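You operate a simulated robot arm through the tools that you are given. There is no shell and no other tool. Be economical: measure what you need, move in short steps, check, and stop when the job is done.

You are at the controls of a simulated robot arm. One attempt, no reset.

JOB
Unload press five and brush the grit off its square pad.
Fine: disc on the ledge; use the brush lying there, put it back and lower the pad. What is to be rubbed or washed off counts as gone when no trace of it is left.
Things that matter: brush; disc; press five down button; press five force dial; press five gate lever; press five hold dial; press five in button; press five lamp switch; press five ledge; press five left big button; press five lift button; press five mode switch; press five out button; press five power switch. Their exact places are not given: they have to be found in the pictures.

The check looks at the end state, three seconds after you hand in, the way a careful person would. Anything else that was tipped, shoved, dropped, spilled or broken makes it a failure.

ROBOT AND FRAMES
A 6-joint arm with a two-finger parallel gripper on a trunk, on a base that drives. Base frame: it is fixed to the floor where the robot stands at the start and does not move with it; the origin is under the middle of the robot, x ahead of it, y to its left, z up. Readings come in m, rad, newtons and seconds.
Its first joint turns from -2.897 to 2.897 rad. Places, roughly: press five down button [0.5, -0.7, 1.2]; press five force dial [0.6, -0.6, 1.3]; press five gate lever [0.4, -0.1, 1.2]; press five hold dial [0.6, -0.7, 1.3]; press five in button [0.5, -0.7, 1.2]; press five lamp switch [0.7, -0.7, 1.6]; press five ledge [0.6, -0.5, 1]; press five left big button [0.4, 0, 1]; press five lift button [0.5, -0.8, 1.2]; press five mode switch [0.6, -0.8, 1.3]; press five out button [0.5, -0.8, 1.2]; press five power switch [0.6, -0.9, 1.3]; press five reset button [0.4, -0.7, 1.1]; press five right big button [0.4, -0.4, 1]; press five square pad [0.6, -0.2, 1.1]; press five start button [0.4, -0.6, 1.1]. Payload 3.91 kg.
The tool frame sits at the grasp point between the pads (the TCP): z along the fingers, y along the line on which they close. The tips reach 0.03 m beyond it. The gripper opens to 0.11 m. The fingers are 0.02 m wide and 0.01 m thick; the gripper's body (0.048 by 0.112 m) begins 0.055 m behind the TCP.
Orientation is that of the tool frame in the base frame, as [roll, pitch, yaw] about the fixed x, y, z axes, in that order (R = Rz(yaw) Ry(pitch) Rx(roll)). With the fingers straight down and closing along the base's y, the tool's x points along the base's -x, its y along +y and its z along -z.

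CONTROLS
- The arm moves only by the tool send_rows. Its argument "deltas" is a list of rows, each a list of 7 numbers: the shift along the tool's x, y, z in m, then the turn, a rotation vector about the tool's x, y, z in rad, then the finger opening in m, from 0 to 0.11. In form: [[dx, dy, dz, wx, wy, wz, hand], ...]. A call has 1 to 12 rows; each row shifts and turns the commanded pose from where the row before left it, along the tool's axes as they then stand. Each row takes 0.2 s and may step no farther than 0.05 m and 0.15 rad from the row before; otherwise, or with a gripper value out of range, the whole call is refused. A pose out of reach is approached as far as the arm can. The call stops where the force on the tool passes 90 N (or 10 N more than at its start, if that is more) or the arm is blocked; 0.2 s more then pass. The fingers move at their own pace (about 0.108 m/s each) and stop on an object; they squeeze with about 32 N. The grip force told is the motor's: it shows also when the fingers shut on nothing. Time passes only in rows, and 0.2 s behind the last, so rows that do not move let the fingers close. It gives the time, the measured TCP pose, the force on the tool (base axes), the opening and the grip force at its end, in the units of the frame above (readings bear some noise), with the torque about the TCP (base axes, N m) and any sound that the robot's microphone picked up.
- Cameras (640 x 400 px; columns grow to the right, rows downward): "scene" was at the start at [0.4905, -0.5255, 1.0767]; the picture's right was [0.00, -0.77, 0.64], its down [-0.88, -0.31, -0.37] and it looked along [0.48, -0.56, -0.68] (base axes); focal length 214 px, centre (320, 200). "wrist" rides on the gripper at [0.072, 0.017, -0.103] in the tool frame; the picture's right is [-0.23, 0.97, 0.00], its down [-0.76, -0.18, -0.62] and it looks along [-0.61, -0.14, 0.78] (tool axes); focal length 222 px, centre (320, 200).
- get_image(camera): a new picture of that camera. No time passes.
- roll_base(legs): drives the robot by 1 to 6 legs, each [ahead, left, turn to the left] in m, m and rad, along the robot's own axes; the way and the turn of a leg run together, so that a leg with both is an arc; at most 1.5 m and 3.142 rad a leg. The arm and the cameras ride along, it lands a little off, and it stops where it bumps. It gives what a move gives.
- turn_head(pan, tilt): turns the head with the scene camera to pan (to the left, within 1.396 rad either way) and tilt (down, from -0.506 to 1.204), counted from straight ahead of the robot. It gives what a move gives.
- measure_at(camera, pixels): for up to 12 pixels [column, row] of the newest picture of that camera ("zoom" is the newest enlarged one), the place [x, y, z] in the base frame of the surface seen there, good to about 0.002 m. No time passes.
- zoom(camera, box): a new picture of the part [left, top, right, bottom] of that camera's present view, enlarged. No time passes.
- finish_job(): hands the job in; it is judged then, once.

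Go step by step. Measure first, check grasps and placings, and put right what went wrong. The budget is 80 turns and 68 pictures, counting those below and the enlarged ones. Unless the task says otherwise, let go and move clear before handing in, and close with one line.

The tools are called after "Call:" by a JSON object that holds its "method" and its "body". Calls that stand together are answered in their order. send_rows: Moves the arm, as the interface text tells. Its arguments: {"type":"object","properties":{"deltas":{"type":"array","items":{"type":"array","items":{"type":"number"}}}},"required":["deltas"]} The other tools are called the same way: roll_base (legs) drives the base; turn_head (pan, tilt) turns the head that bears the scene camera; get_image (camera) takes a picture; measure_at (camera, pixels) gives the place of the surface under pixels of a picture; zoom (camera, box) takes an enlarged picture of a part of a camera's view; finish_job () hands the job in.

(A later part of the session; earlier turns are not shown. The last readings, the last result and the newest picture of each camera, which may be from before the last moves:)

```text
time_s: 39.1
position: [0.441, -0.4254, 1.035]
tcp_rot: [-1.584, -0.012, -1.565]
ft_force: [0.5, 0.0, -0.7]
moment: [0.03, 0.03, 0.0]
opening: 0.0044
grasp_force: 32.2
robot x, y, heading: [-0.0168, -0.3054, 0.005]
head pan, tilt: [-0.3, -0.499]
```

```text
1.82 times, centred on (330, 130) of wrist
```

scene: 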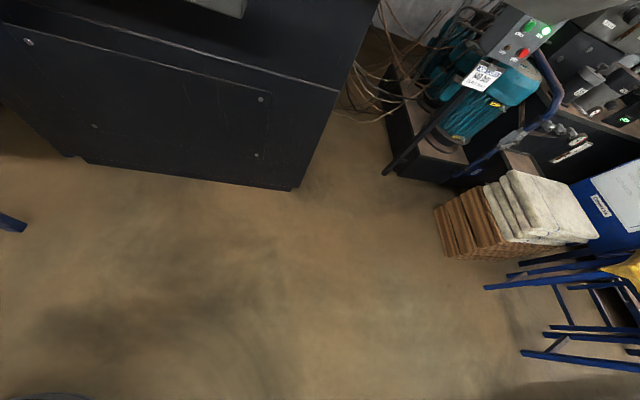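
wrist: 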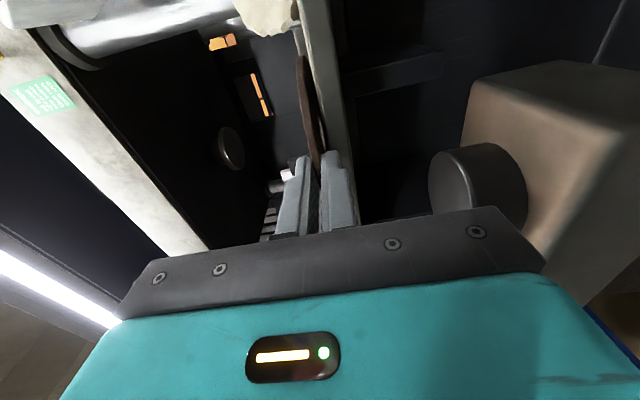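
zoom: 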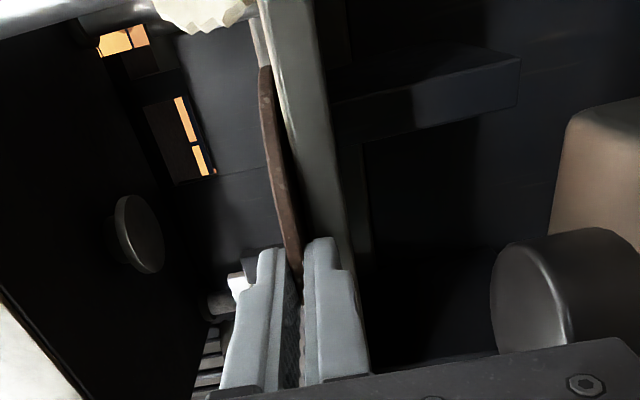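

The disc sits right at the ledge top with no gap to speak of. One more 2 mm down, then open the fingers slowly.

Call:
{"method": "send_rows", "body": {"deltas": [[0, 0.0015, 0, 0, 0, 0, 0.0], [0, 0.0, 0, 0, 0, 0, 0.0]]}}

Call:
{"method": "send_rows", "body": {"deltas": [[0, 0, 0, 0, 0, 0, 0.008], [0, 0, 0, 0, 0, 0, 0.012], [0, 0, 0, 0, 0, 0, 0.02], [0, 0, 0, 0, 0, 0, 0.02]]}}

Call:
{"method": "zoom", "body": {"camera": "wrist", "box": [240, 20, 420, 240]}}

```text
time_s: 39.7
position: [0.4428, -0.4254, 1.0341]
tcp_rot: [-1.584, -0.012, -1.566]
ft_force: [-0.2, -1.5, -0.1]
moment: [0.11, -0.2, -0.04]
opening: 0.0048
grasp_force: 31.8
robot x, y, heading: [-0.0167, -0.3088, 0.001]
head pan, tilt: [-0.3, -0.499]
```

```text
time_s: 40.7
position: [0.4436, -0.4265, 1.0336]
tcp_rot: [-1.583, -0.013, -1.567]
ft_force: [-0.8, -0.1, 0.4]
moment: [-0.01, 0.01, -0.03]
opening: 0.0203
grasp_force: 0.1
robot x, y, heading: [-0.0205, -0.3067, 0.007]
head pan, tilt: [-0.3, -0.499]
```

```text
1.82 times, centred on (330, 130) of wrist
```

zoom: 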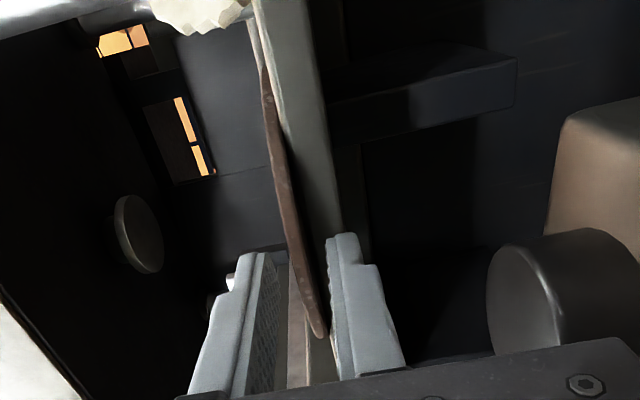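

The disc rests flat on the ledge, overhanging the front edge by about 2 cm. I'll back off, close the fingers, rise 8 mm and push its rim inward about 4 cm.

Call:
{"method": "send_rows", "body": {"deltas": [[0, 0, -0.025, 0, 0, 0, 0.02], [0, 0, -0.03, 0, 0, 0, 0.02], [0, -0.0085, 0, 0, 0, 0, 0.0], [0, 0, 0, 0, 0, 0, 0.0], [0, 0, 0.025, 0, 0, 0, 0.0], [0, 0, 0.015, 0, 0, 0, 0.0], [0, 0, 0.01, 0, 0, 0, 0.0], [0, 0, 0.01, 0, 0, 0, 0.0], [0, 0, 0.008, 0, 0, 0, 0.0], [0, 0, 0.008, 0, 0, 0, 0.0]]}}

Call:
{"method": "zoom", "body": {"camera": "wrist", "box": [240, 20, 420, 240]}}

```text
time_s: 42.9
position: [0.4646, -0.4253, 1.0418]
tcp_rot: [-1.584, -0.012, -1.566]
ft_force: [0.5, 0.8, 0.8]
moment: [-0.01, 0.02, 0.03]
opening: 0.0001
grasp_force: 31.8
robot x, y, heading: [-0.0173, -0.3046, 0.006]
head pan, tilt: [-0.3, -0.499]
```

```text
1.82 times, centred on (330, 130) of wrist
```

zoom: 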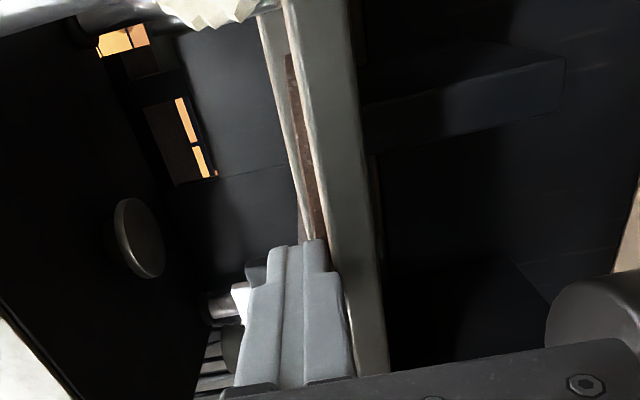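

The disc is pushed inward. I'll back away, rise, and turn the hand straight down again to look at the ledge and pad.

Call:
{"method": "send_rows", "body": {"deltas": [[0, 0, -0.03, 0, 0, 0, 0.0], [0, -0.03, -0.03, 0, 0, 0, 0.0], [0, -0.05, 0, 0, 0, 0, 0.0], [0, -0.05, 0, 0, 0, 0, 0.0], [0, -0.05, 0, 0, 0, 0, 0.0], [0, -0.05, 0, 0, 0, 0, 0.0], [0, 0, 0, -0.0863, 0.0863, 0.0863, 0.05], [0, 0, 0, -0.0863, 0.0863, 0.0863, 0.05], [0, 0, 0, -0.0863, 0.0863, 0.0863, 0.05], [0, 0, 0, -0.0863, 0.0863, 0.0863, 0.05], [0, 0, 0, -0.0863, 0.0863, 0.0863, 0.05], [0, 0, 0, -0.0863, 0.0863, 0.0863, 0.05]]}}

Call:
{"method": "send_rows", "body": {"deltas": [[0, 0, 0, -0.0863, 0.0863, 0.0863, 0.11], [0, 0, 0, -0.0863, 0.0863, 0.0863, 0.11], [0, 0, 0, -0.0863, 0.0863, 0.0863, 0.11], [0, 0, 0, -0.0863, 0.0863, 0.0863, 0.11], [0, 0, 0, -0.0863, 0.0863, 0.0863, 0.11], [0, 0, 0, -0.0863, 0.0863, 0.0863, 0.11], [0, 0, 0, -0.0863, 0.0863, 0.0863, 0.11], [0, 0, 0, -0.0863, 0.0863, 0.0863, 0.11]]}}

Call:
{"method": "get_image", "body": {"camera": "wrist"}}

```text
time_s: 45.5
position: [0.3615, -0.505, 1.2647]
tcp_rot: [-2.229, 0.325, -2.209]
ft_force: [-0.5, 0.2, -0.1]
moment: [-0.02, 0.0, -0.01]
opening: 0.0497
grasp_force: 0.1
out of reach, approached as far as the arm can: row 10, 11, 12
robot x, y, heading: [-0.0182, -0.301, 0.002]
head pan, tilt: [-0.3, -0.499]
```

```text
time_s: 47.3
position: [0.1808, -0.615, 1.273]
tcp_rot: [3.068, 0.247, -3.093]
ft_force: [0.2, 0.3, 0.0]
moment: [-0.02, -0.05, 0.0]
opening: 0.1099
grasp_force: 0.2
out of reach, approached as far as the arm can: row 1, 2, 3, 4, 5, 6, 7, 8
robot x, y, heading: [-0.0185, -0.3032, 0.008]
head pan, tilt: [-0.3, -0.499]
```

```text
33 pictures are left
```

wrist: 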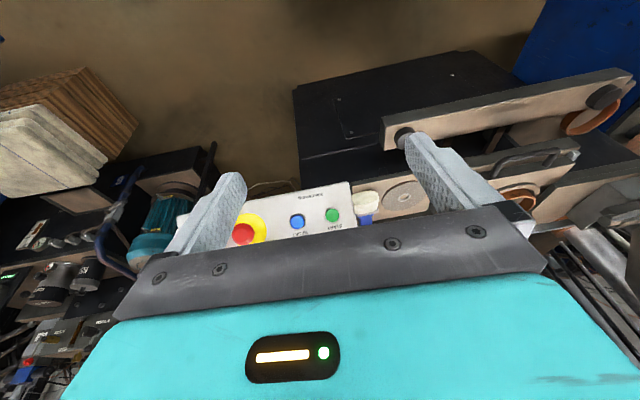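

The disc is visible lying on the ledge at (405,197) beside the brush at (367,207). The hand drifted back and tilted, so I'll bring it upright and over toward the ledge.

Call:
{"method": "send_rows", "body": {"deltas": [[-0.028, 0.036, 0, 0, 0.035, 0, 0.11], [-0.028, 0.036, 0, 0, 0.035, 0, 0.11], [-0.028, 0.036, 0, 0, 0.035, 0, 0.11], [-0.028, 0.036, 0, 0, 0.035, 0, 0.11], [-0.028, 0.02, 0, 0.0, 0.035, 0, 0.11], [-0.028, 0.0, 0, 0.035, 0.035, 0.025, 0.11], [-0.028, 0.0, 0, 0.035, 0.035, 0.02, 0.11]]}}

Call:
{"method": "get_image", "body": {"camera": "wrist"}}

```text
time_s: 48.9
position: [0.3545, -0.454, 1.3273]
tcp_rot: [2.962, 0.187, -3.131]
ft_force: [-0.9, 0.6, 0.2]
moment: [-0.01, -0.06, 0.04]
opening: 0.1099
grasp_force: 0.0
out of reach, approached as far as the arm can: row 1, 2, 3, 4, 6, 7
robot x, y, heading: [-0.0168, -0.3042, -0.001]
head pan, tilt: [-0.3, -0.499]
```

```text
32 pictures are left
```

wrist: 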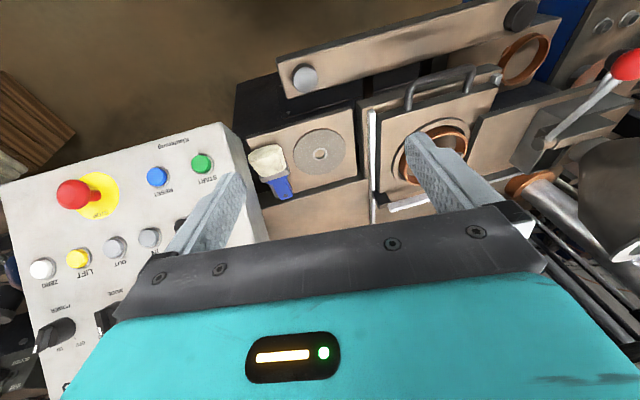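

The disc lies fully on the ledge at (320,155). I'll measure the panel's left edge, brush, knob and pad from here, since the hand must fit beside the panel.

Call:
{"method": "measure_at", "body": {"camera": "wrist", "pixels": [[230, 140], [258, 215], [250, 180], [264, 235], [625, 65], [320, 155], [284, 190], [266, 160], [575, 128], [279, 178], [355, 150], [297, 160]]}}

Call:
{"method": "zoom", "body": {"camera": "wrist", "box": [200, 100, 520, 240]}}

```text
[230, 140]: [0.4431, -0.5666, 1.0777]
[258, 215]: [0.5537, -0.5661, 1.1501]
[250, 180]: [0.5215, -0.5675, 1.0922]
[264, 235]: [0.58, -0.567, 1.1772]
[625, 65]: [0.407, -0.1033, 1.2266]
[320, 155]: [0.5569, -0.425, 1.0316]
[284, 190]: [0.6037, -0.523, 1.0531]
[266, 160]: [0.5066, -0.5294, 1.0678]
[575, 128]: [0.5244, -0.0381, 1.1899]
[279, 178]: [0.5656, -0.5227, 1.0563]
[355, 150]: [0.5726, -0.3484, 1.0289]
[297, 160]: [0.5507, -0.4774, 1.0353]
```

```text
2.00 times, centred on (360, 170) of wrist
```

zoom: 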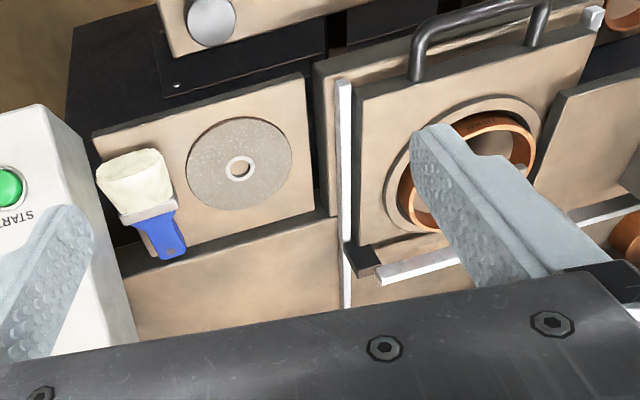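

The knob is where it was, and the disc is centred at (0.557,-0.425). The panel's side face is at y=-0.567, so the hand must lean about 15° left when taking the brush handle at (0.605,-0.521). I'll go to a hover above it.

Call:
{"method": "send_rows", "body": {"deltas": [[-0.045, -0.008, 0.012, 0.016, 0.0375, 0, 0.05], [-0.045, -0.008, 0.012, 0.016, 0.0375, 0, 0.05], [-0.045, -0.008, 0.012, 0.016, 0.0375, 0, 0.05], [-0.045, -0.008, 0.012, 0.016, 0.0375, 0, 0.05], [-0.045, -0.008, 0.012, 0.016, 0.0375, 0, 0.05]]}}

Call:
{"method": "get_image", "body": {"camera": "wrist"}}

```text
time_s: 50.1
position: [0.5817, -0.4794, 1.2964]
tcp_rot: [2.9, 0.081, -3.111]
ft_force: [-0.9, 0.1, 0.9]
moment: [-0.08, -0.1, -0.02]
opening: 0.0501
grasp_force: 0.0
out of reach, approached as far as the arm can: row 1, 2, 4, 5
robot x, y, heading: [-0.0149, -0.3064, 0.005]
head pan, tilt: [-0.3, -0.499]
```

```text
30 pictures are left
```

wrist: 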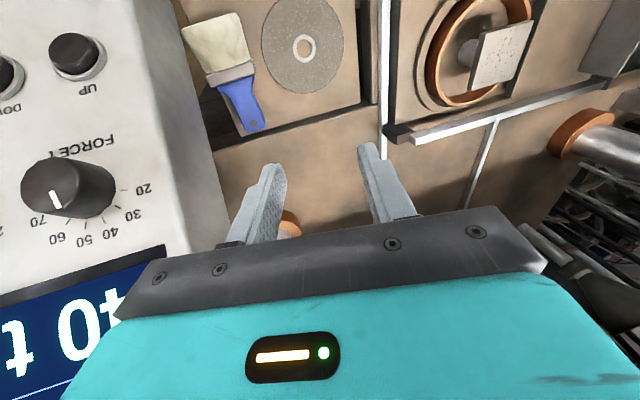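

I now see the square pad with grit at (500,52) and the brush handle at (242,105). I'll measure both.

Call:
{"method": "measure_at", "body": {"camera": "wrist", "pixels": [[226, 88], [248, 82], [240, 128], [264, 120], [253, 127], [238, 98], [470, 85], [515, 78], [530, 25], [487, 30], [500, 55], [165, 160]]}}

Call:
{"method": "zoom", "body": {"camera": "wrist", "box": [440, 0, 560, 100]}}

```text
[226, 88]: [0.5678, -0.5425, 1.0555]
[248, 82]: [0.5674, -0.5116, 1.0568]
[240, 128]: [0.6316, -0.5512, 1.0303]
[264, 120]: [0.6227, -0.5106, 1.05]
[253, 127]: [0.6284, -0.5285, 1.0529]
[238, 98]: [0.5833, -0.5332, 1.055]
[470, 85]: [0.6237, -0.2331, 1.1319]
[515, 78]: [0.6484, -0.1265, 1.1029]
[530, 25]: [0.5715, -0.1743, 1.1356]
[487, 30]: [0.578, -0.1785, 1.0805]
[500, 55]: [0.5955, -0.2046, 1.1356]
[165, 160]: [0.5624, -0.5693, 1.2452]
```

```text
4.00 times, centred on (500, 50) of wrist
```

zoom: 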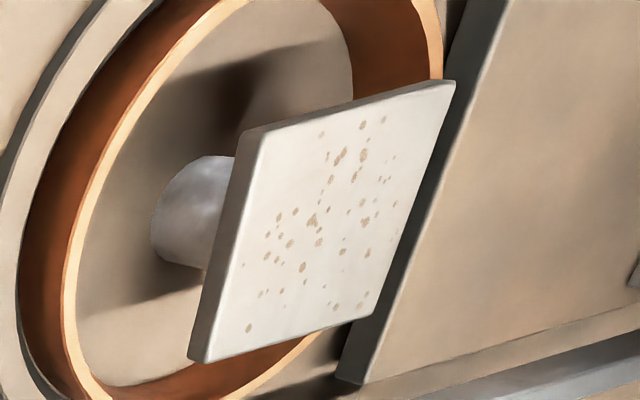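

Grit flecks cover the pad (top z 1.1356, spanning about x 0.567–0.629, y -0.233 to -0.172). Next I'll lean the hand slightly more and descend over the handle's end, stopping at z≈1.16.

Call:
{"method": "send_rows", "body": {"deltas": [[0, 0, 0, 0.07, 0.08, 0, 0.045], [-0.008, 0, 0.036, 0, 0, 0, 0.045], [-0.008, 0, 0.036, 0, 0, 0, 0.045], [-0.008, 0, 0.036, 0, 0, 0, 0.045], [-0.008, 0, 0.035, 0, 0, 0, 0.045]]}}

Call:
{"method": "get_image", "body": {"camera": "wrist"}}

```text
time_s: 51.3
position: [0.625, -0.4431, 1.1596]
tcp_rot: [2.876, 0.086, -3.113]
ft_force: [-0.9, 0.2, 0.4]
moment: [0.0, -0.04, 0.02]
opening: 0.0449
grasp_force: 0.0
out of reach, approached as far as the arm can: row 1
robot x, y, heading: [-0.0147, -0.3028, -0.0]
head pan, tilt: [-0.3, -0.499]
```

```text
28 pictures are left
```

wrist: 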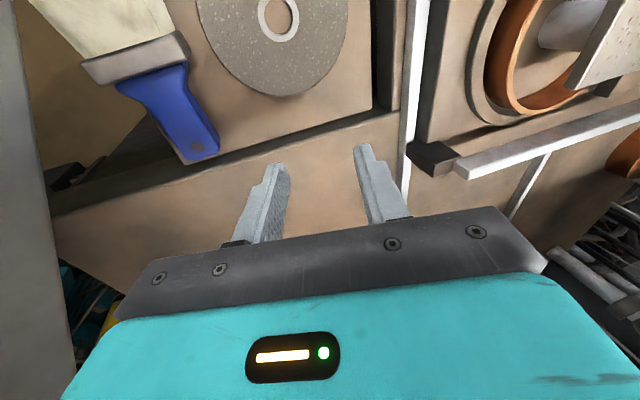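

The y reading went the wrong way (-0.443), so the hand is leaning right, not left. I'll reverse the lean in place, well above the disc.

Call:
{"method": "send_rows", "body": {"deltas": [[0, 0, 0, -0.115, 0.017, 0, 0.045], [0, 0, 0, -0.115, 0.017, 0, 0.045], [0, 0, 0, -0.115, 0.017, 0, 0.045], [0, 0, 0, -0.115, 0.017, 0, 0.045], [0, 0, 0, -0.115, 0.017, 0, 0.045]]}}

```text
time_s: 52.7
position: [0.6583, -0.3759, 1.1627]
tcp_rot: [2.325, 0.007, -2.985]
ft_force: [0.3, -1.3, 0.0]
moment: [0.03, 0.04, -0.03]
opening: 0.0447
grasp_force: 0.0
robot x, y, heading: [0.0043, -0.2914, 0.079]
head pan, tilt: [-0.3, -0.499]
stopped in row 5: the arm was blocked; the commanded pose is now the measured one
```

The turn went further the wrong way and the arm got blocked against the panel, nudging the base. I'll undo that turn right away with the opposite sign.

Call:
{"method": "send_rows", "body": {"deltas": [[0, 0, 0, 0.115, 0, 0, 0.045], [0, 0, 0, 0.115, 0, 0, 0.045], [0, 0, 0, 0.115, 0, 0, 0.045], [0, 0, 0, 0.115, 0, 0, 0.045]]}}

Call:
{"method": "get_image", "body": {"camera": "wrist"}}

```text
time_s: 53.7
position: [0.6566, -0.3826, 1.1608]
tcp_rot: [2.784, 0.008, -2.992]
ft_force: [0.6, -0.6, -0.3]
moment: [0.01, 0.01, 0.0]
opening: 0.0449
grasp_force: 0.0
robot x, y, heading: [0.0059, -0.2956, 0.078]
head pan, tilt: [-0.3, -0.499]
```

```text
27 pictures are left
```

wrist: 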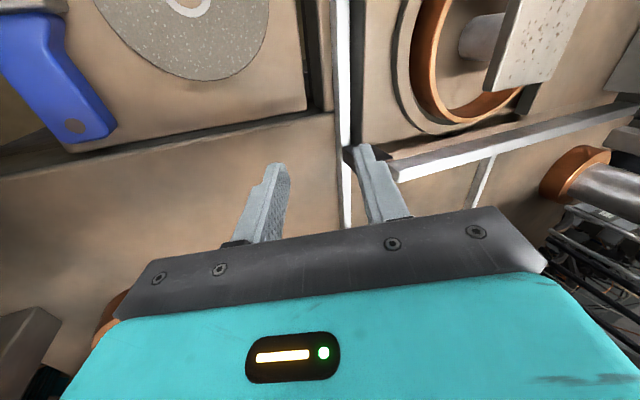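

The brush handle and disc look undisturbed. I'll continue turning past vertical so the hand's body leans left, and correct the yaw.

Call:
{"method": "send_rows", "body": {"deltas": [[0, 0, -0.005, 0.11, 0, 0.025, 0.045], [0, 0, -0.005, 0.11, 0, 0.025, 0.045], [0, 0, -0.005, 0.11, 0, 0.025, 0.045], [0, 0, 0, 0.11, 0, 0.025, 0.045], [0, 0, 0, 0.11, 0, 0.025, 0.045], [0, 0, 0, 0.1, 0, 0.025, 0.045]]}}

Call:
{"method": "get_image", "body": {"camera": "wrist"}}

```text
time_s: 55.1
position: [0.6592, -0.38, 1.1732]
tcp_rot: [2.859, 0.025, -3.034]
ft_force: [0.2, 0.2, 0.0]
moment: [0.0, 0.02, -0.04]
opening: 0.045
grasp_force: 0.1
out of reach, approached as far as the arm can: row 1, 2, 3, 4, 5, 6
robot x, y, heading: [0.0058, -0.2955, 0.079]
head pan, tilt: [-0.3, -0.499]
```

```text
26 pictures are left
```

wrist: 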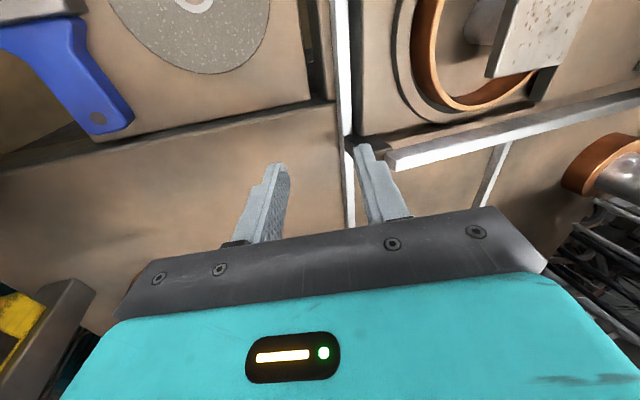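

The turn is refused as out of reach at this wrist setting, so a wrist joint seems to be at its limit. I'll test freedom by yawing the other way and then turning upright.

Call:
{"method": "send_rows", "body": {"deltas": [[0, 0, 0, 0, 0, -0.14, 0.045], [0, 0, 0, 0, 0, -0.14, 0.045], [0, 0, 0, 0.14, 0, 0, 0.045], [0, 0, 0, 0.14, 0, 0, 0.045]]}}

```text
time_s: 56.1
position: [0.6598, -0.3846, 1.1794]
tcp_rot: [2.938, 0.195, -2.781]
ft_force: [0.1, -0.3, -0.8]
moment: [-0.02, 0.05, -0.02]
opening: 0.0451
grasp_force: 0.0
out of reach, approached as far as the arm can: row 3, 4
robot x, y, heading: [0.0058, -0.2952, 0.081]
head pan, tilt: [-0.3, -0.499]
```

The lean is locked at about 0.26 rad whatever the yaw, so the wrist is on its flipped solution after the out-of-reach episode. I'll rise and move to the open spot near (0.45,-0.25,1.30), then unflip by pointing the tool forward and bringing it down the way that worked before.

Call:
{"method": "send_rows", "body": {"deltas": [[0.0, 0.0, -0.04, 0, 0, 0, 0.02], [0.0205, 0.0377, -0.012, 0, 0, 0, 0.02], [0.0205, 0.0377, -0.012, 0, 0, 0, 0.02], [0.0205, 0.0377, -0.012, 0, 0, 0, 0.02], [0.0205, 0.0377, -0.012, 0, 0, 0, 0.02], [0.0205, 0.0377, -0.012, 0, 0, 0, 0.02], [0.0205, 0.0377, -0.012, 0, 0, 0, 0.02]]}}

Call:
{"method": "send_rows", "body": {"deltas": [[0, 0, 0, 0, -0.14, 0, 0.02], [0, 0, 0, 0, -0.14, 0, 0.02], [0, 0, 0, 0, -0.14, 0, 0.02], [0, 0, 0, 0, -0.14, 0, 0.02], [0, 0, 0, 0, -0.14, 0, 0.02], [0, 0, 0, 0, -0.14, 0, 0.02], [0, 0, 0, 0, -0.14, 0, 0.02], [0, 0, 0, 0, -0.14, 0, 0.02], [0, 0, 0, 0, -0.14, 0, 0.02], [0, 0, 0, 0, -0.14, 0, 0.02]]}}

```text
time_s: 57.7
position: [0.4499, -0.2517, 1.3113]
tcp_rot: [2.935, 0.193, -2.784]
ft_force: [1.5, 0.3, -0.2]
moment: [0.0, 0.08, 0.01]
opening: 0.0199
grasp_force: 0.0
robot x, y, heading: [0.0068, -0.2927, 0.077]
head pan, tilt: [-0.3, -0.499]
```

```text
time_s: 59.9
position: [0.449, -0.2518, 1.3101]
tcp_rot: [1.425, 1.367, 1.822]
ft_force: [-0.2, 0.0, 0.1]
moment: [-0.02, 0.02, -0.04]
opening: 0.02
grasp_force: 0.1
robot x, y, heading: [0.0062, -0.295, 0.076]
head pan, tilt: [-0.3, -0.499]
```

All rows were reachable this time and the tool now points forward. I'll roll to the earlier horizontal pose (camera right), then bring it down by the same route as before.

Call:
{"method": "send_rows", "body": {"deltas": [[0, 0, 0, 0.0253, 0.0239, -0.1347, 0.02], [0, 0, 0, 0.0253, 0.0239, -0.1347, 0.02], [0, 0, 0, 0.0253, 0.0239, -0.1347, 0.02], [0, 0, 0, 0.0253, 0.0239, -0.1347, 0.02], [0, 0, 0, 0.0253, 0.0239, -0.1347, 0.02], [0, 0, 0, 0.0253, 0.0239, -0.1347, 0.02], [0, 0, 0, 0.0253, 0.0239, -0.1347, 0.02], [0, 0, 0, 0.0253, 0.0239, -0.1347, 0.02], [0, 0, 0, 0.0253, 0.0239, -0.1347, 0.02], [0, 0, 0, 0.0253, 0.0239, -0.1347, 0.02], [0, 0, 0, 0.0253, 0.0239, -0.1347, 0.02], [0, 0, 0, 0.0253, 0.0239, -0.1347, 0.02]]}}

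Call:
{"method": "send_rows", "body": {"deltas": [[0, 0, 0, 0.0253, 0.0239, -0.1347, 0.02], [0, 0, 0, -0.0863, 0.0863, 0.0863, 0.02], [0, 0, 0, -0.0863, 0.0863, 0.0863, 0.02], [0, 0, 0, -0.0863, 0.0863, 0.0863, 0.02], [0, 0, 0, -0.0863, 0.0863, 0.0863, 0.02], [0, 0, 0, -0.0863, 0.0863, 0.0863, 0.02], [0, 0, 0, -0.0863, 0.0863, 0.0863, 0.02], [0, 0, 0, -0.0863, 0.0863, 0.0863, 0.02]]}}

```text
time_s: 62.5
position: [0.4496, -0.2931, 1.3062]
tcp_rot: [-1.596, 0.132, -1.543]
ft_force: [-0.2, -0.4, 0.6]
moment: [0.02, 0.01, 0.0]
opening: 0.0201
grasp_force: 0.2
out of reach, approached as far as the arm can: row 9, 10, 11, 12
robot x, y, heading: [0.0073, -0.2951, 0.076]
head pan, tilt: [-0.3, -0.499]
```

```text
time_s: 64.3
position: [0.3582, -0.5104, 1.2908]
tcp_rot: [-2.354, 0.351, -2.343]
ft_force: [0.6, -0.6, 0.1]
moment: [0.0, 0.0, -0.04]
opening: 0.0198
grasp_force: 0.2
out of reach, approached as far as the arm can: row 1, 2, 3, 4, 5, 6, 7, 8
robot x, y, heading: [0.0058, -0.2934, 0.08]
head pan, tilt: [-0.3, -0.499]
```

Position drifted again, so the wrist still isn't unflipped; the last joint was turned the wrong way. Now I'll roll the hand the other way (+z) in place, clear of the panel, to unwind it.

Call:
{"method": "send_rows", "body": {"deltas": [[-0.0336, 0.0334, -0.016, 0, 0, 0, 0.02], [-0.0336, 0.0334, -0.016, 0, 0, 0, 0.02], [0, 0, 0, 0, 0, 0.145, 0.02], [0, 0, 0, 0, 0, 0.145, 0.02], [0, 0, 0, 0, 0, 0.145, 0.02], [0, 0, 0, 0, 0, 0.145, 0.02], [0, 0, 0, 0, 0, 0.145, 0.02], [0, 0, 0, 0, 0, 0.145, 0.02], [0, 0, 0, 0, 0, 0.145, 0.02], [0, 0, 0, 0, 0, 0.145, 0.02], [0, 0, 0, 0, 0, 0.145, 0.02], [0, 0, 0, 0, 0, 0.145, 0.02]]}}

Call:
{"method": "send_rows", "body": {"deltas": [[0, 0, 0, 0, 0, 0.145, 0.02], [0, 0, 0, 0, 0, 0.145, 0.02], [0, 0, 0, 0, 0, 0.145, 0.02], [0, 0, 0, 0, 0, 0.145, 0.02], [0, 0, 0, 0, 0, 0.145, 0.02], [0, 0, 0, 0, 0, 0.145, 0.02], [0, 0, 0, 0, 0, 0.145, 0.02], [0, 0, 0, 0, 0, 0.145, 0.02], [0, 0, 0, 0, 0, 0.145, 0.02], [0, 0, 0, 0, 0, 0.145, 0.02], [0, 0, 0, 0, 0, 0.145, 0.02], [0, 0, 0, 0, 0, 0.145, 0.02]]}}

```text
time_s: 66.9
position: [0.2918, -0.4846, 1.2817]
tcp_rot: [2.78, 0.781, 2.188]
ft_force: [-0.2, -0.3, 0.2]
moment: [0.04, -0.05, -0.01]
opening: 0.0199
grasp_force: 0.0
out of reach, approached as far as the arm can: row 1, 2, 12
robot x, y, heading: [0.0066, -0.2954, 0.075]
head pan, tilt: [-0.3, -0.499]
```

```text
time_s: 69.5
position: [-0.0747, -0.4621, 1.0254]
tcp_rot: [2.367, -0.364, 0.755]
ft_force: [0.1, 0.9, 0.0]
moment: [0.01, 0.01, -0.04]
opening: 0.0202
grasp_force: 0.1
out of reach, approached as far as the arm can: row 1, 2, 3, 4, 5, 6, 7, 8, 9, 10, 11, 12
robot x, y, heading: [0.005, -0.2958, 0.08]
head pan, tilt: [-0.3, -0.499]
```

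The hand followed the roll but was dragged back near the trunk at (-0.07,-0.46,1.03). From here I'll pitch the nose up past the forearm line while moving forward, which should let the wrist unflip.

Call:
{"method": "send_rows", "body": {"deltas": [[0.027, 0.012, 0.027, 0, 0, 0, 0.02], [0.027, 0.012, 0.027, 0, 0, 0, 0.02], [0.027, 0.012, 0.027, 0, 0, 0, 0.02], [0.027, 0.012, 0.027, 0, 0, 0, 0.02], [0, 0, 0, -0.123, 0.067, 0, 0.02], [0, 0, 0, -0.123, 0.067, 0, 0.02], [0, 0, 0, -0.123, 0.067, 0, 0.02], [0, 0, 0, -0.123, 0.067, 0, 0.02], [0, 0, 0, -0.123, 0.067, 0, 0.02], [0, 0, 0, -0.123, 0.067, 0, 0.02], [0, 0, 0, -0.123, 0.067, 0, 0.02], [0, 0, 0, -0.123, 0.067, 0, 0.02]]}}

Call:
{"method": "get_image", "body": {"camera": "wrist"}}

```text
time_s: 72.1
position: [0.0143, -0.6229, 0.9746]
tcp_rot: [1.128, -0.467, 1.301]
ft_force: [0.0, 0.5, -0.2]
moment: [0.01, -0.02, 0.0]
opening: 0.0202
grasp_force: 0.1
out of reach, approached as far as the arm can: row 1, 2, 3, 4, 5, 6, 7, 8, 9, 10, 11, 12
robot x, y, heading: [0.0066, -0.2962, 0.079]
head pan, tilt: [-0.3, -0.499]
```

```text
25 pictures are left
```

wrist: 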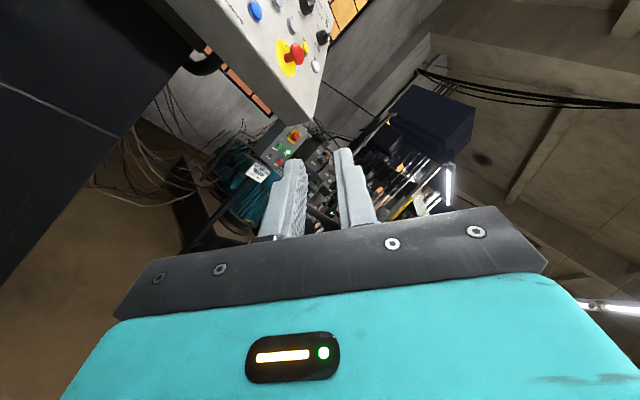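

Geometry check: the arm points right while the tool leans left of it, which is still the flipped side. I'll back the base away for room, then swing the arm left while the tool keeps pointing right, so the wrist passes through straight.

Call:
{"method": "roll_base", "body": {"legs": [[-0.33, 0, -0.08]]}}

Call:
{"method": "send_rows", "body": {"deltas": [[0, 0, 0, -0.063, -0.113, -0.0535, 0.02], [0, 0, 0, -0.063, -0.113, -0.0535, 0.02], [0, 0, 0, -0.063, -0.113, -0.0535, 0.02], [0, 0, 0, -0.063, -0.113, -0.0535, 0.02]]}}

```text
time_s: 74.3
position: [-0.3465, -0.6347, 0.9742]
tcp_rot: [1.131, -0.467, 1.22]
ft_force: [-0.4, -0.2, 0.0]
moment: [0.03, 0.0, 0.0]
opening: 0.02
grasp_force: 0.0
robot x, y, heading: [-0.3279, -0.3069, 0.005]
head pan, tilt: [-0.3, -0.499]
```

```text
time_s: 75.3
position: [-0.3918, -0.6818, 1.0187]
tcp_rot: [1.132, -0.466, 0.66]
ft_force: [0.0, 0.2, -1.1]
moment: [-0.01, 0.0, -0.01]
opening: 0.0202
grasp_force: 0.1
out of reach, approached as far as the arm can: row 1, 2, 3, 4
robot x, y, heading: [-0.33, -0.3113, 0.002]
head pan, tilt: [-0.3, -0.499]
```

The tool points right (azimuth about -64°). I'll now carry the TCP around to the robot's front while holding this direction.

Call:
{"method": "send_rows", "body": {"deltas": [[0.0456, -0.0126, -0.0008, 0, 0, 0, 0.02], [0.0456, -0.0126, -0.0008, 0, 0, 0, 0.02], [0.0456, -0.0126, -0.0008, 0, 0, 0, 0.02], [0.0456, -0.0126, -0.0008, 0, 0, 0, 0.02], [0.0456, -0.0126, -0.0008, 0, 0, 0, 0.02], [0.0456, -0.0126, -0.0008, 0, 0, 0, 0.02], [0.0456, -0.0126, -0.0008, 0, 0, 0, 0.02], [0.0456, -0.0126, -0.0008, 0, 0, 0, 0.02], [0.0456, -0.0126, -0.0008, 0, 0, 0, 0.02], [0.0456, -0.0126, -0.0008, 0, 0, 0, 0.02], [0.0456, -0.0126, -0.0008, 0, 0, 0, 0.02], [0.0456, -0.0126, -0.0008, 0, 0, 0, 0.02]]}}

```text
time_s: 78.1
position: [-0.0196, -0.5786, 1.1778]
tcp_rot: [1.13, -0.466, 0.251]
ft_force: [-0.7, -0.3, -0.3]
moment: [0.03, -0.01, 0.01]
opening: 0.02
grasp_force: 0.1
out of reach, approached as far as the arm can: row 1, 2, 3, 4, 5
robot x, y, heading: [-0.3269, -0.3075, -0.001]
head pan, tilt: [-0.3, -0.499]
stopped in row 12: the arm was blocked; the commanded pose is now the measured one
```

Rows 6 onward were reachable and the tool now points right of the arm, which is the good side. I'll swing it from right to straight down.

Call:
{"method": "send_rows", "body": {"deltas": [[0, 0, 0, 0.121, -0.07, 0.005, 0.02], [0, 0, 0, 0.121, -0.07, 0.005, 0.02], [0, 0, 0, 0.121, -0.07, 0.005, 0.02], [0, 0, 0, 0.121, -0.07, 0.005, 0.02], [0, 0, 0, 0.121, -0.07, 0.005, 0.02], [0, 0, 0, 0.121, -0.07, 0.005, 0.02], [0, 0, 0, 0.121, -0.07, 0.005, 0.02], [0, 0, 0, 0.121, -0.07, 0.005, 0.02], [0, 0, 0, 0.121, -0.07, 0.005, 0.02], [0, 0, 0, 0.121, -0.07, 0.005, 0.02], [0, 0, 0, 0.121, -0.07, 0.005, 0.02], [0, 0, 0, 0.121, -0.07, 0.005, 0.02]]}}

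```text
time_s: 80.7
position: [-0.0143, -0.5723, 1.1775]
tcp_rot: [2.825, -0.199, -0.487]
ft_force: [-0.5, 0.4, -0.5]
moment: [0.02, 0.01, 0.03]
opening: 0.0202
grasp_force: 0.1
out of reach, approached as far as the arm can: row 12
robot x, y, heading: [-0.3255, -0.3048, 0.002]
head pan, tilt: [-0.3, -0.499]
```

The tool is nearly down, with only the last row out of reach. I'll unwind the last joint by rolling +z so that the camera comes back toward the robot.

Call:
{"method": "send_rows", "body": {"deltas": [[0, 0, 0, 0, 0, 0.147, 0.02], [0, 0, 0, 0, 0, 0.147, 0.02], [0, 0, 0, 0, 0, 0.147, 0.02], [0, 0, 0, 0, 0, 0.147, 0.02], [0, 0, 0, 0, 0, 0.147, 0.02], [0, 0, 0, 0, 0, 0.147, 0.02], [0, 0, 0, 0, 0, 0.147, 0.02], [0, 0, 0, 0, 0, 0.147, 0.02], [0, 0, 0, 0, 0, 0.147, 0.02], [0, 0, 0, 0, 0, 0.147, 0.02], [0, 0, 0, 0, 0, 0.147, 0.02], [0, 0, 0, 0, 0, 0.147, 0.02]]}}

```text
time_s: 83.3
position: [-0.0159, -0.5725, 1.1774]
tcp_rot: [-2.877, -0.266, -2.323]
ft_force: [-0.5, -0.6, 0.7]
moment: [-0.01, -0.02, 0.01]
opening: 0.0199
grasp_force: 0.0
robot x, y, heading: [-0.3276, -0.3076, -0.004]
head pan, tilt: [-0.3, -0.499]
```

The wrist is unwound with nothing out of reach, and the tool already leans the right way (z_y≈-0.36). I'll finish the yaw, shift left, and drive back in.

Call:
{"method": "send_rows", "body": {"deltas": [[0, 0, 0, -0.0119, -0.0022, 0.1418, 0.045], [0, 0, 0, -0.0119, -0.0022, 0.1418, 0.045], [0, 0, 0, -0.0119, -0.0022, 0.1418, 0.045], [0, 0, 0, -0.0119, -0.0022, 0.1418, 0.045], [0, 0, 0, -0.0119, -0.0022, 0.1418, 0.045], [0, 0, 0, -0.0119, -0.0022, 0.1418, 0.045], [0, 0.045, 0, 0, 0, 0, 0.045], [0, 0.045, 0, 0, 0, 0, 0.045], [0, 0.045, 0.01, 0, 0, 0, 0.045]]}}

Call:
{"method": "roll_base", "body": {"legs": [[0.33, 0, 0]]}}

Call:
{"method": "get_image", "body": {"camera": "wrist"}}

```text
time_s: 85.3
position: [-0.0006, -0.4264, 1.1293]
tcp_rot: [-2.838, 0.0, -3.136]
ft_force: [-0.7, 0.3, -0.1]
moment: [-0.01, 0.0, 0.0]
opening: 0.0449
grasp_force: 0.0
out of reach, approached as far as the arm can: row 3, 4, 5, 6
robot x, y, heading: [-0.3267, -0.3068, 0.002]
head pan, tilt: [-0.3, -0.499]
```

```text
time_s: 87.5
position: [0.3302, -0.4297, 1.1277]
tcp_rot: [-2.839, 0.002, -3.14]
ft_force: [0.4, 0.1, -0.3]
moment: [-0.01, 0.0, 0.0]
opening: 0.0448
grasp_force: 0.1
robot x, y, heading: [0.0048, -0.3087, -0.004]
head pan, tilt: [-0.3, -0.499]
```

```text
24 pictures are left
```

wrist: 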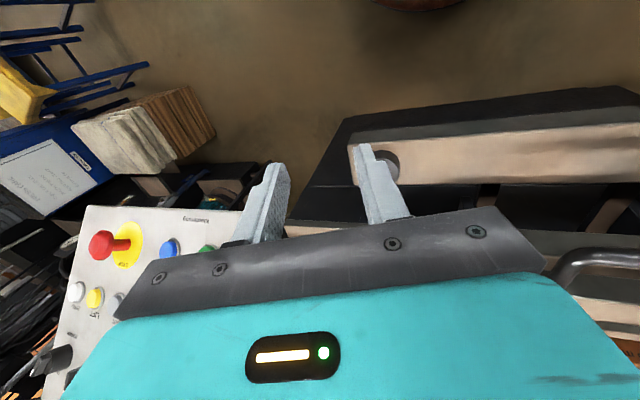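

The hand is at (0.33,-0.43,1.13) with the right lean (body left by 0.30 rad). I'll move to the approach point along the handle's tilted line.

Call:
{"method": "send_rows", "body": {"deltas": [[-0.0404, -0.0104, -0.0054, 0, 0, 0, 0.045], [-0.0404, -0.0104, -0.0054, 0, 0, 0, 0.045], [-0.0404, -0.0104, -0.0054, 0, 0, 0, 0.045], [-0.0404, -0.0104, -0.0054, 0, 0, 0, 0.045], [-0.0404, -0.0104, -0.0054, 0, 0, 0, 0.045], [-0.0404, -0.0104, -0.0054, 0, 0, 0, 0.045], [-0.0404, -0.0104, -0.0054, 0, 0, 0, 0.045]]}}

Call:
{"method": "get_image", "body": {"camera": "wrist"}}

```text
time_s: 89.1
position: [0.6148, -0.4891, 1.1875]
tcp_rot: [-2.839, 0.003, -3.139]
ft_force: [-1.7, 0.1, 1.0]
moment: [0.03, -0.08, 0.01]
opening: 0.045
grasp_force: 0.1
robot x, y, heading: [0.0026, -0.3083, -0.009]
head pan, tilt: [-0.3, -0.499]
```

```text
23 pictures are left
```

wrist: 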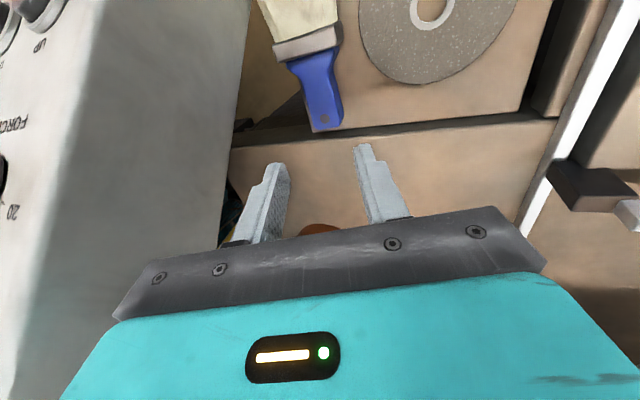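

The handle at (320,95) lines up between the fingers. I'll check its place and the panel's side once more.

Call:
{"method": "measure_at", "body": {"camera": "wrist", "pixels": [[320, 90], [302, 90], [337, 90], [315, 120], [340, 120], [327, 120], [228, 200], [230, 130], [285, 40], [335, 30]]}}

```text
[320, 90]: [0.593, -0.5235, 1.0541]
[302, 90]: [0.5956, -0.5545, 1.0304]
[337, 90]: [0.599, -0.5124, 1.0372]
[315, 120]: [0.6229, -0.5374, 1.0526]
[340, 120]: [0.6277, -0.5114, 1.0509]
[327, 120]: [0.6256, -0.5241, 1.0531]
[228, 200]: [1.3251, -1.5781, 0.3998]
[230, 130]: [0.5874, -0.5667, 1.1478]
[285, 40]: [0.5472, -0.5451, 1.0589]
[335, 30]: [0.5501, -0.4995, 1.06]
```

Handle centre is y -0.5245, 26 mm wide, and the panel clears. I'll slide down along the tool axis and stop with the tips just above the ledge.

Call:
{"method": "send_rows", "body": {"deltas": [[0.002, 0, 0.035, 0, 0, 0, 0.045], [0.002, 0.001, 0.035, 0, 0, 0, 0.045], [0, 0, 0.025, 0, 0, 0, 0.045], [0, 0, 0.015, 0, 0, 0, 0.045], [0, 0, 0.01, 0, 0, 0, 0.045]]}}

Call:
{"method": "get_image", "body": {"camera": "wrist"}}

```text
time_s: 90.3
position: [0.6103, -0.5236, 1.0697]
tcp_rot: [-2.839, 0.001, -3.139]
ft_force: [0.7, 0.4, -0.3]
moment: [0.0, 0.01, 0.0]
opening: 0.045
grasp_force: 0.0
robot x, y, heading: [0.0026, -0.3068, -0.007]
head pan, tilt: [-0.3, -0.499]
```

```text
22 pictures are left
```

wrist: 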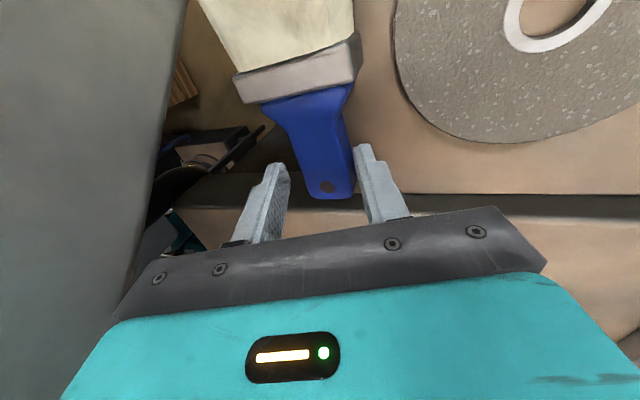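

The fingers straddle the handle's end. I'll close now.

Call:
{"method": "send_rows", "body": {"deltas": [[0, 0, 0, 0, 0, 0, 0.03], [0, 0, 0, 0, 0, 0, 0.015], [0, 0, 0, 0, 0, 0, 0.0], [0, 0, 0, 0, 0, 0, 0.0]]}}

Call:
{"method": "send_rows", "body": {"deltas": [[0, -0.003, -0.0095, 0, 0, 0, 0.0], [0, -0.006, -0.019, 0, 0, 0, 0.0], [0, 0.0, -0.03, 0, 0, 0, 0.0], [0, 0.0, -0.04, 0, 0, 0, 0.0]]}}

Call:
{"method": "get_image", "body": {"camera": "wrist"}}

```text
time_s: 91.3
position: [0.609, -0.5221, 1.0715]
tcp_rot: [-2.838, 0.001, -3.139]
ft_force: [0.7, -1.3, 4.0]
moment: [0.04, 0.41, 0.15]
opening: 0.0343
grasp_force: 32.3
robot x, y, heading: [0.0064, -0.3097, -0.008]
head pan, tilt: [-0.3, -0.499]
```

```text
time_s: 92.3
position: [0.6104, -0.5034, 1.1689]
tcp_rot: [-2.839, 0.0, -3.141]
ft_force: [0.6, 0.4, -1.2]
moment: [0.02, -0.03, -0.01]
opening: 0.0317
grasp_force: 31.9
robot x, y, heading: [0.004, -0.3094, -0.002]
head pan, tilt: [-0.3, -0.499]
```

```text
21 pictures are left
```

wrist: 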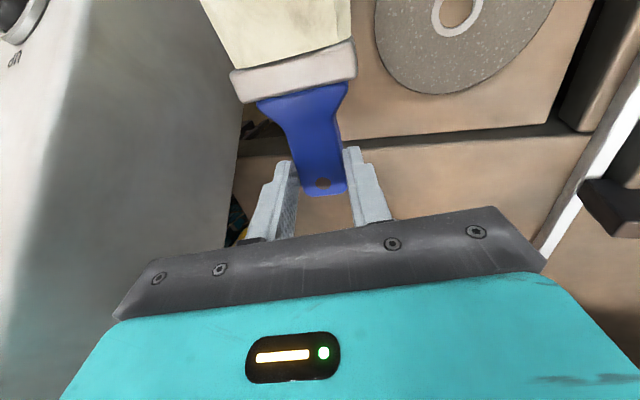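

The brush is held and lifted clear. Next I'll rise, stand the hand upright and carry it toward the pad while tilting so the bristles point down toward it.

Call:
{"method": "send_rows", "body": {"deltas": [[0, -0.0135, -0.043, 0, 0, 0, 0.0], [0, -0.0135, -0.043, 0, 0, 0, 0.0], [0, 0, 0, -0.1, 0, 0, 0.0], [0, 0, 0, -0.1, 0, 0, 0.0], [0, 0, 0, -0.1, 0, 0, 0.0]]}}

Call:
{"method": "send_rows", "body": {"deltas": [[0, 0.045, 0, 0, -0.0873, 0, 0.0], [0, 0.045, 0, 0, -0.0873, 0, 0.0], [0, 0.045, 0, 0, -0.0873, 0, 0.0], [0, 0.045, 0, 0, -0.0873, 0, 0.0], [0, 0.045, 0, 0, -0.0873, 0, 0.0], [0, 0.045, 0, 0, -0.0873, 0, 0.0]]}}

Call:
{"method": "get_image", "body": {"camera": "wrist"}}

```text
time_s: 93.5
position: [0.6114, -0.5016, 1.26]
tcp_rot: [-2.865, -0.007, 3.139]
ft_force: [-1.1, 0.3, -1.5]
moment: [-0.01, -0.05, -0.01]
opening: 0.0314
grasp_force: 32.3
out of reach, approached as far as the arm can: row 3, 4, 5
robot x, y, heading: [0.004, -0.3088, -0.003]
head pan, tilt: [-0.3, -0.499]
```

```text
time_s: 94.9
position: [0.6046, -0.3714, 1.2257]
tcp_rot: [-2.759, 0.465, -2.922]
ft_force: [0.1, 0.0, -0.4]
moment: [-0.01, -0.02, -0.01]
opening: 0.0314
grasp_force: 31.9
out of reach, approached as far as the arm can: row 2, 3, 4, 5, 6
robot x, y, heading: [0.002, -0.3069, -0.008]
head pan, tilt: [-0.3, -0.499]
```

```text
20 pictures are left
```

wrist: 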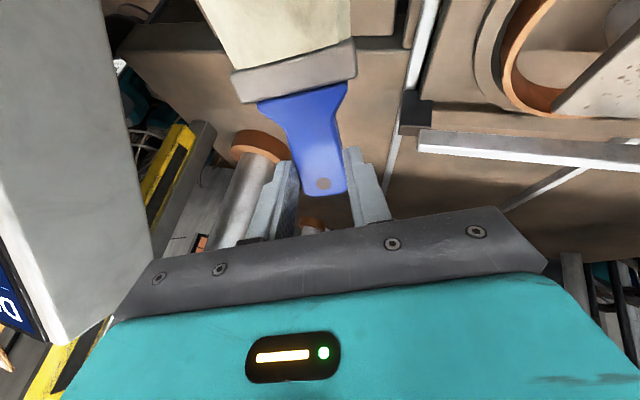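

The lean of the hand is locked again, but the brush was gripped with that lean, so its bristles sit nearly flat. I'll keep this arm posture, raise slightly and shift forward, then use the base to carry the bristles sideways to the pad.

Call:
{"method": "send_rows", "body": {"deltas": [[-0.0134, -0.01, -0.025, 0, 0, 0, 0.0], [-0.0305, -0.0014, 0.017, 0, 0, 0, 0.0], [-0.0305, -0.0014, 0.017, 0, 0, 0, 0.0]]}}

Call:
{"method": "roll_base", "body": {"legs": [[0, 0.12, 0]]}}

Call:
{"method": "get_image", "body": {"camera": "wrist"}}

```text
time_s: 95.7
position: [0.6715, -0.3726, 1.2584]
tcp_rot: [-2.761, 0.473, -2.934]
ft_force: [-0.3, 0.6, 0.3]
moment: [0.06, -0.06, 0.05]
opening: 0.0315
grasp_force: 32.3
robot x, y, heading: [0.0039, -0.3095, -0.004]
head pan, tilt: [-0.3, -0.499]
```

```text
time_s: 97.0
position: [0.672, -0.2557, 1.2578]
tcp_rot: [-2.763, 0.471, -2.934]
ft_force: [-0.2, 0.2, -1.5]
moment: [0.03, -0.05, -0.01]
opening: 0.0313
grasp_force: 32.1
robot x, y, heading: [0.0028, -0.1892, -0.006]
head pan, tilt: [-0.3, -0.499]
```

```text
19 pictures are left
```

wrist: 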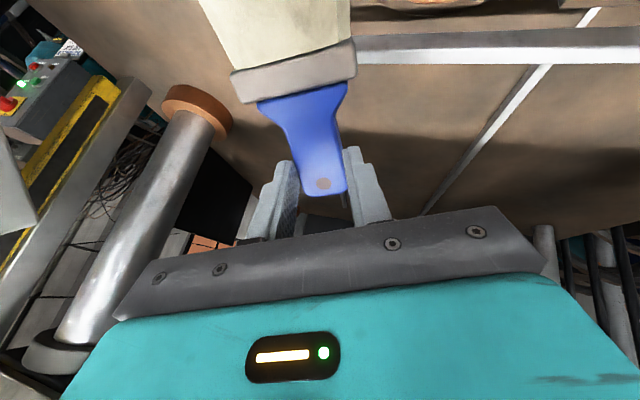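

Everything was reachable and the base moved 0.12 m. I'll measure the bristles to locate the brush tip.

Call:
{"method": "measure_at", "body": {"camera": "wrist", "pixels": [[206, 3], [275, 3], [345, 3], [240, 60], [335, 35], [290, 75], [318, 182], [500, 50], [440, 2]]}}

```text
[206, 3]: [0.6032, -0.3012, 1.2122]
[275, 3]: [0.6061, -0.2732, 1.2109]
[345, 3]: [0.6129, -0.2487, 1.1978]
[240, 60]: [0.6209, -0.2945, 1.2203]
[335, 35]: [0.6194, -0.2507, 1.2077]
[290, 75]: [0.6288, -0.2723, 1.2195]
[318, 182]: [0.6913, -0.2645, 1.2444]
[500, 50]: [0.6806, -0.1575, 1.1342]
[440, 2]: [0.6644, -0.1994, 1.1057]
```

The bristles tilt about 14° with the left side low. I'll test whether the hand can be levelled from this posture.

Call:
{"method": "send_rows", "body": {"deltas": [[0, 0, 0, -0.08, 0, 0, 0.0], [0, 0, 0, -0.08, 0, 0, 0.0], [0, 0, 0, -0.08, 0, 0, 0.0]]}}

```text
time_s: 97.8
position: [0.672, -0.2549, 1.2568]
tcp_rot: [-2.762, 0.471, -2.935]
ft_force: [-0.5, -0.1, -0.7]
moment: [0.01, -0.07, 0.01]
opening: 0.0314
grasp_force: 32.1
out of reach, approached as far as the arm can: row 1, 2, 3
robot x, y, heading: [0.0033, -0.1942, -0.004]
head pan, tilt: [-0.3, -0.499]
```

It is locked. But turning the hand about its own axis by about 40° will make the tool's tilt lie along the brush and level the bristles, so I'll try that.

Call:
{"method": "send_rows", "body": {"deltas": [[0, 0, 0, 0, 0, 0.14, 0.0], [0, 0, 0, 0, 0, 0.14, 0.0], [0, 0, 0, 0, 0, 0.14, 0.0], [0, 0, 0, 0, 0, 0.14, 0.0], [0, 0, 0, 0, 0, 0.12, 0.0]]}}

Call:
{"method": "get_image", "body": {"camera": "wrist"}}

Call:
{"method": "measure_at", "body": {"camera": "wrist", "pixels": [[206, 3], [275, 3], [345, 3], [240, 60], [335, 35], [290, 75], [318, 182], [345, 60]]}}

```text
time_s: 99.0
position: [0.6719, -0.256, 1.257]
tcp_rot: [-2.763, 0.471, -2.936]
ft_force: [-0.3, -0.4, -1.9]
moment: [0.03, -0.02, -0.04]
opening: 0.0314
grasp_force: 31.9
out of reach, approached as far as the arm can: row 1, 2, 3, 4, 5
robot x, y, heading: [0.0056, -0.19, -0.007]
head pan, tilt: [-0.3, -0.499]
```

```text
18 pictures are left
```

wrist: 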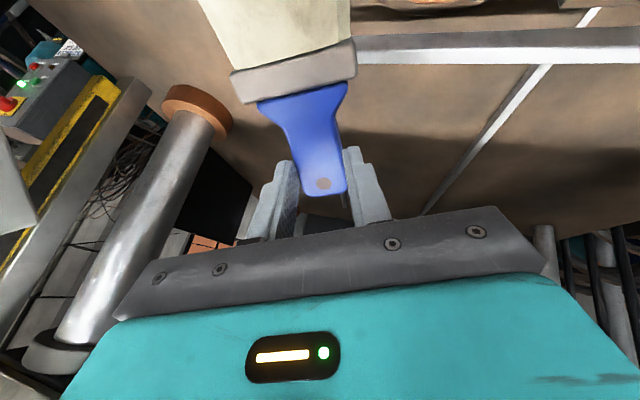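

```text
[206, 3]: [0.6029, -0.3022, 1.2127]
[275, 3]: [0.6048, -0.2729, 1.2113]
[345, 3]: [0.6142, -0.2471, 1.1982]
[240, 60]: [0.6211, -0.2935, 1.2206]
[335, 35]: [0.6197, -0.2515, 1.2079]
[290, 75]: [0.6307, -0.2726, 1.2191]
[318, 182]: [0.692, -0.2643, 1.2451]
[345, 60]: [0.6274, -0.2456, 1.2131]
```

The last joint is at its stop too, so I'll brush with this tilt: the low left corner gives a strip about 20 mm wide, and several strokes side by side will cover the pad. I'll move the base left 0.098 m, then set the tip over the pad's near-left edge and lower until contact.

Call:
{"method": "roll_base", "body": {"legs": [[0, 0.098, 0]]}}

Call:
{"method": "send_rows", "body": {"deltas": [[0.028, 0.0013, -0.0156, 0, 0, 0, 0.0], [0.0108, 0.008, 0.02, 0, 0, 0, 0.0], [0.0018, 0.00133, 0.0033, 0, 0, 0, 0.0], [0.0009, 0.0007, 0.0017, 0, 0, 0, 0.0], [0.0009, 0.0007, 0.0017, 0, 0, 0, 0.0]]}}

Call:
{"method": "get_image", "body": {"camera": "wrist"}}

```text
time_s: 100.1
position: [0.6731, -0.1601, 1.2579]
tcp_rot: [-2.764, 0.472, -2.935]
ft_force: [-0.7, 0.8, -1.7]
moment: [0.0, -0.06, -0.02]
opening: 0.0316
grasp_force: 32.1
robot x, y, heading: [0.0069, -0.0942, -0.006]
head pan, tilt: [-0.3, -0.499]
```

```text
time_s: 101.3
position: [0.6401, -0.1642, 1.2268]
tcp_rot: [-2.758, 0.468, -2.931]
ft_force: [-0.6, 3.0, 9.4]
moment: [0.13, 0.82, -0.12]
opening: 0.0312
grasp_force: 32.0
out of reach, approached as far as the arm can: row 2
robot x, y, heading: [0.0062, -0.094, -0.006]
head pan, tilt: [-0.3, -0.499]
```

```text
17 pictures are left
```

wrist: 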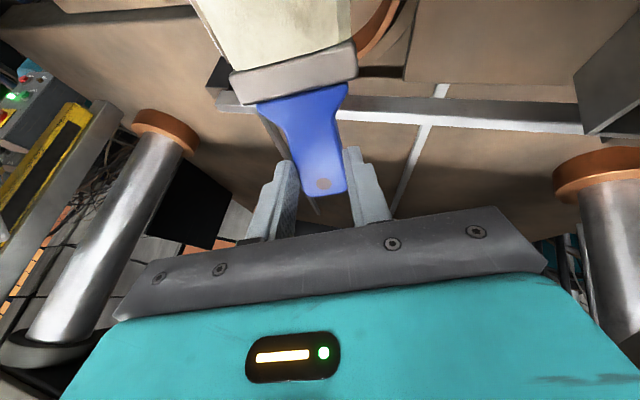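

Contact with the pad shows as 9.4 N upward. I'll sweep forward, step right 13 mm, sweep back, step again and sweep.

Call:
{"method": "send_rows", "body": {"deltas": [[-0.0262, -0.0012, 0.0146, 0, 0, 0, 0.0], [-0.0262, -0.0012, 0.0146, 0, 0, 0, 0.0], [-0.0218, -0.001, 0.0122, 0, 0, 0, 0.0], [0.0026, -0.0122, 0.0036, 0, 0, 0, 0.0], [0.0262, 0.0012, -0.0146, 0, 0, 0, 0.0], [0.0262, 0.0012, -0.0146, 0, 0, 0, 0.0], [0.0218, 0.001, -0.0122, 0, 0, 0, 0.0], [0.0026, -0.0122, 0.0036, 0, 0, 0, 0.0], [-0.0262, -0.0012, 0.0146, 0, 0, 0, 0.0], [-0.0262, -0.0012, 0.0146, 0, 0, 0, 0.0], [-0.0218, -0.001, 0.0122, 0, 0, 0, 0.0], [0.0026, -0.0122, 0.0036, 0, 0, 0, 0.0]]}}

Call:
{"method": "send_rows", "body": {"deltas": [[0.0262, 0.0012, -0.0146, 0, 0, 0, 0.0], [0.0262, 0.0012, -0.0146, 0, 0, 0, 0.0], [0.0218, 0.001, -0.0122, 0, 0, 0, 0.0], [0.0026, -0.0122, 0.0036, 0, 0, 0, 0.0], [-0.0262, -0.0012, 0.0146, 0, 0, 0, 0.0], [-0.0262, -0.0012, 0.0146, 0, 0, 0, 0.0], [-0.0218, -0.001, 0.0122, 0, 0, 0, 0.0]]}}

```text
time_s: 103.9
position: [0.7259, -0.1836, 1.224]
tcp_rot: [-2.748, 0.467, -2.936]
ft_force: [0.3, 0.2, -0.5]
moment: [0.04, -0.01, 0.04]
opening: 0.0314
grasp_force: 32.4
out of reach, approached as far as the arm can: row 1, 7, 8, 9, 12
robot x, y, heading: [0.0031, -0.0948, -0.007]
head pan, tilt: [-0.3, -0.499]
```

```text
time_s: 105.5
position: [0.7281, -0.1803, 1.2215]
tcp_rot: [-2.751, 0.468, -2.938]
ft_force: [-0.8, -0.3, 0.0]
moment: [0.01, -0.02, 0.03]
opening: 0.0312
grasp_force: 32.1
out of reach, approached as far as the arm can: row 1, 4, 5
robot x, y, heading: [0.0021, -0.0922, -0.008]
head pan, tilt: [-0.3, -0.499]
```

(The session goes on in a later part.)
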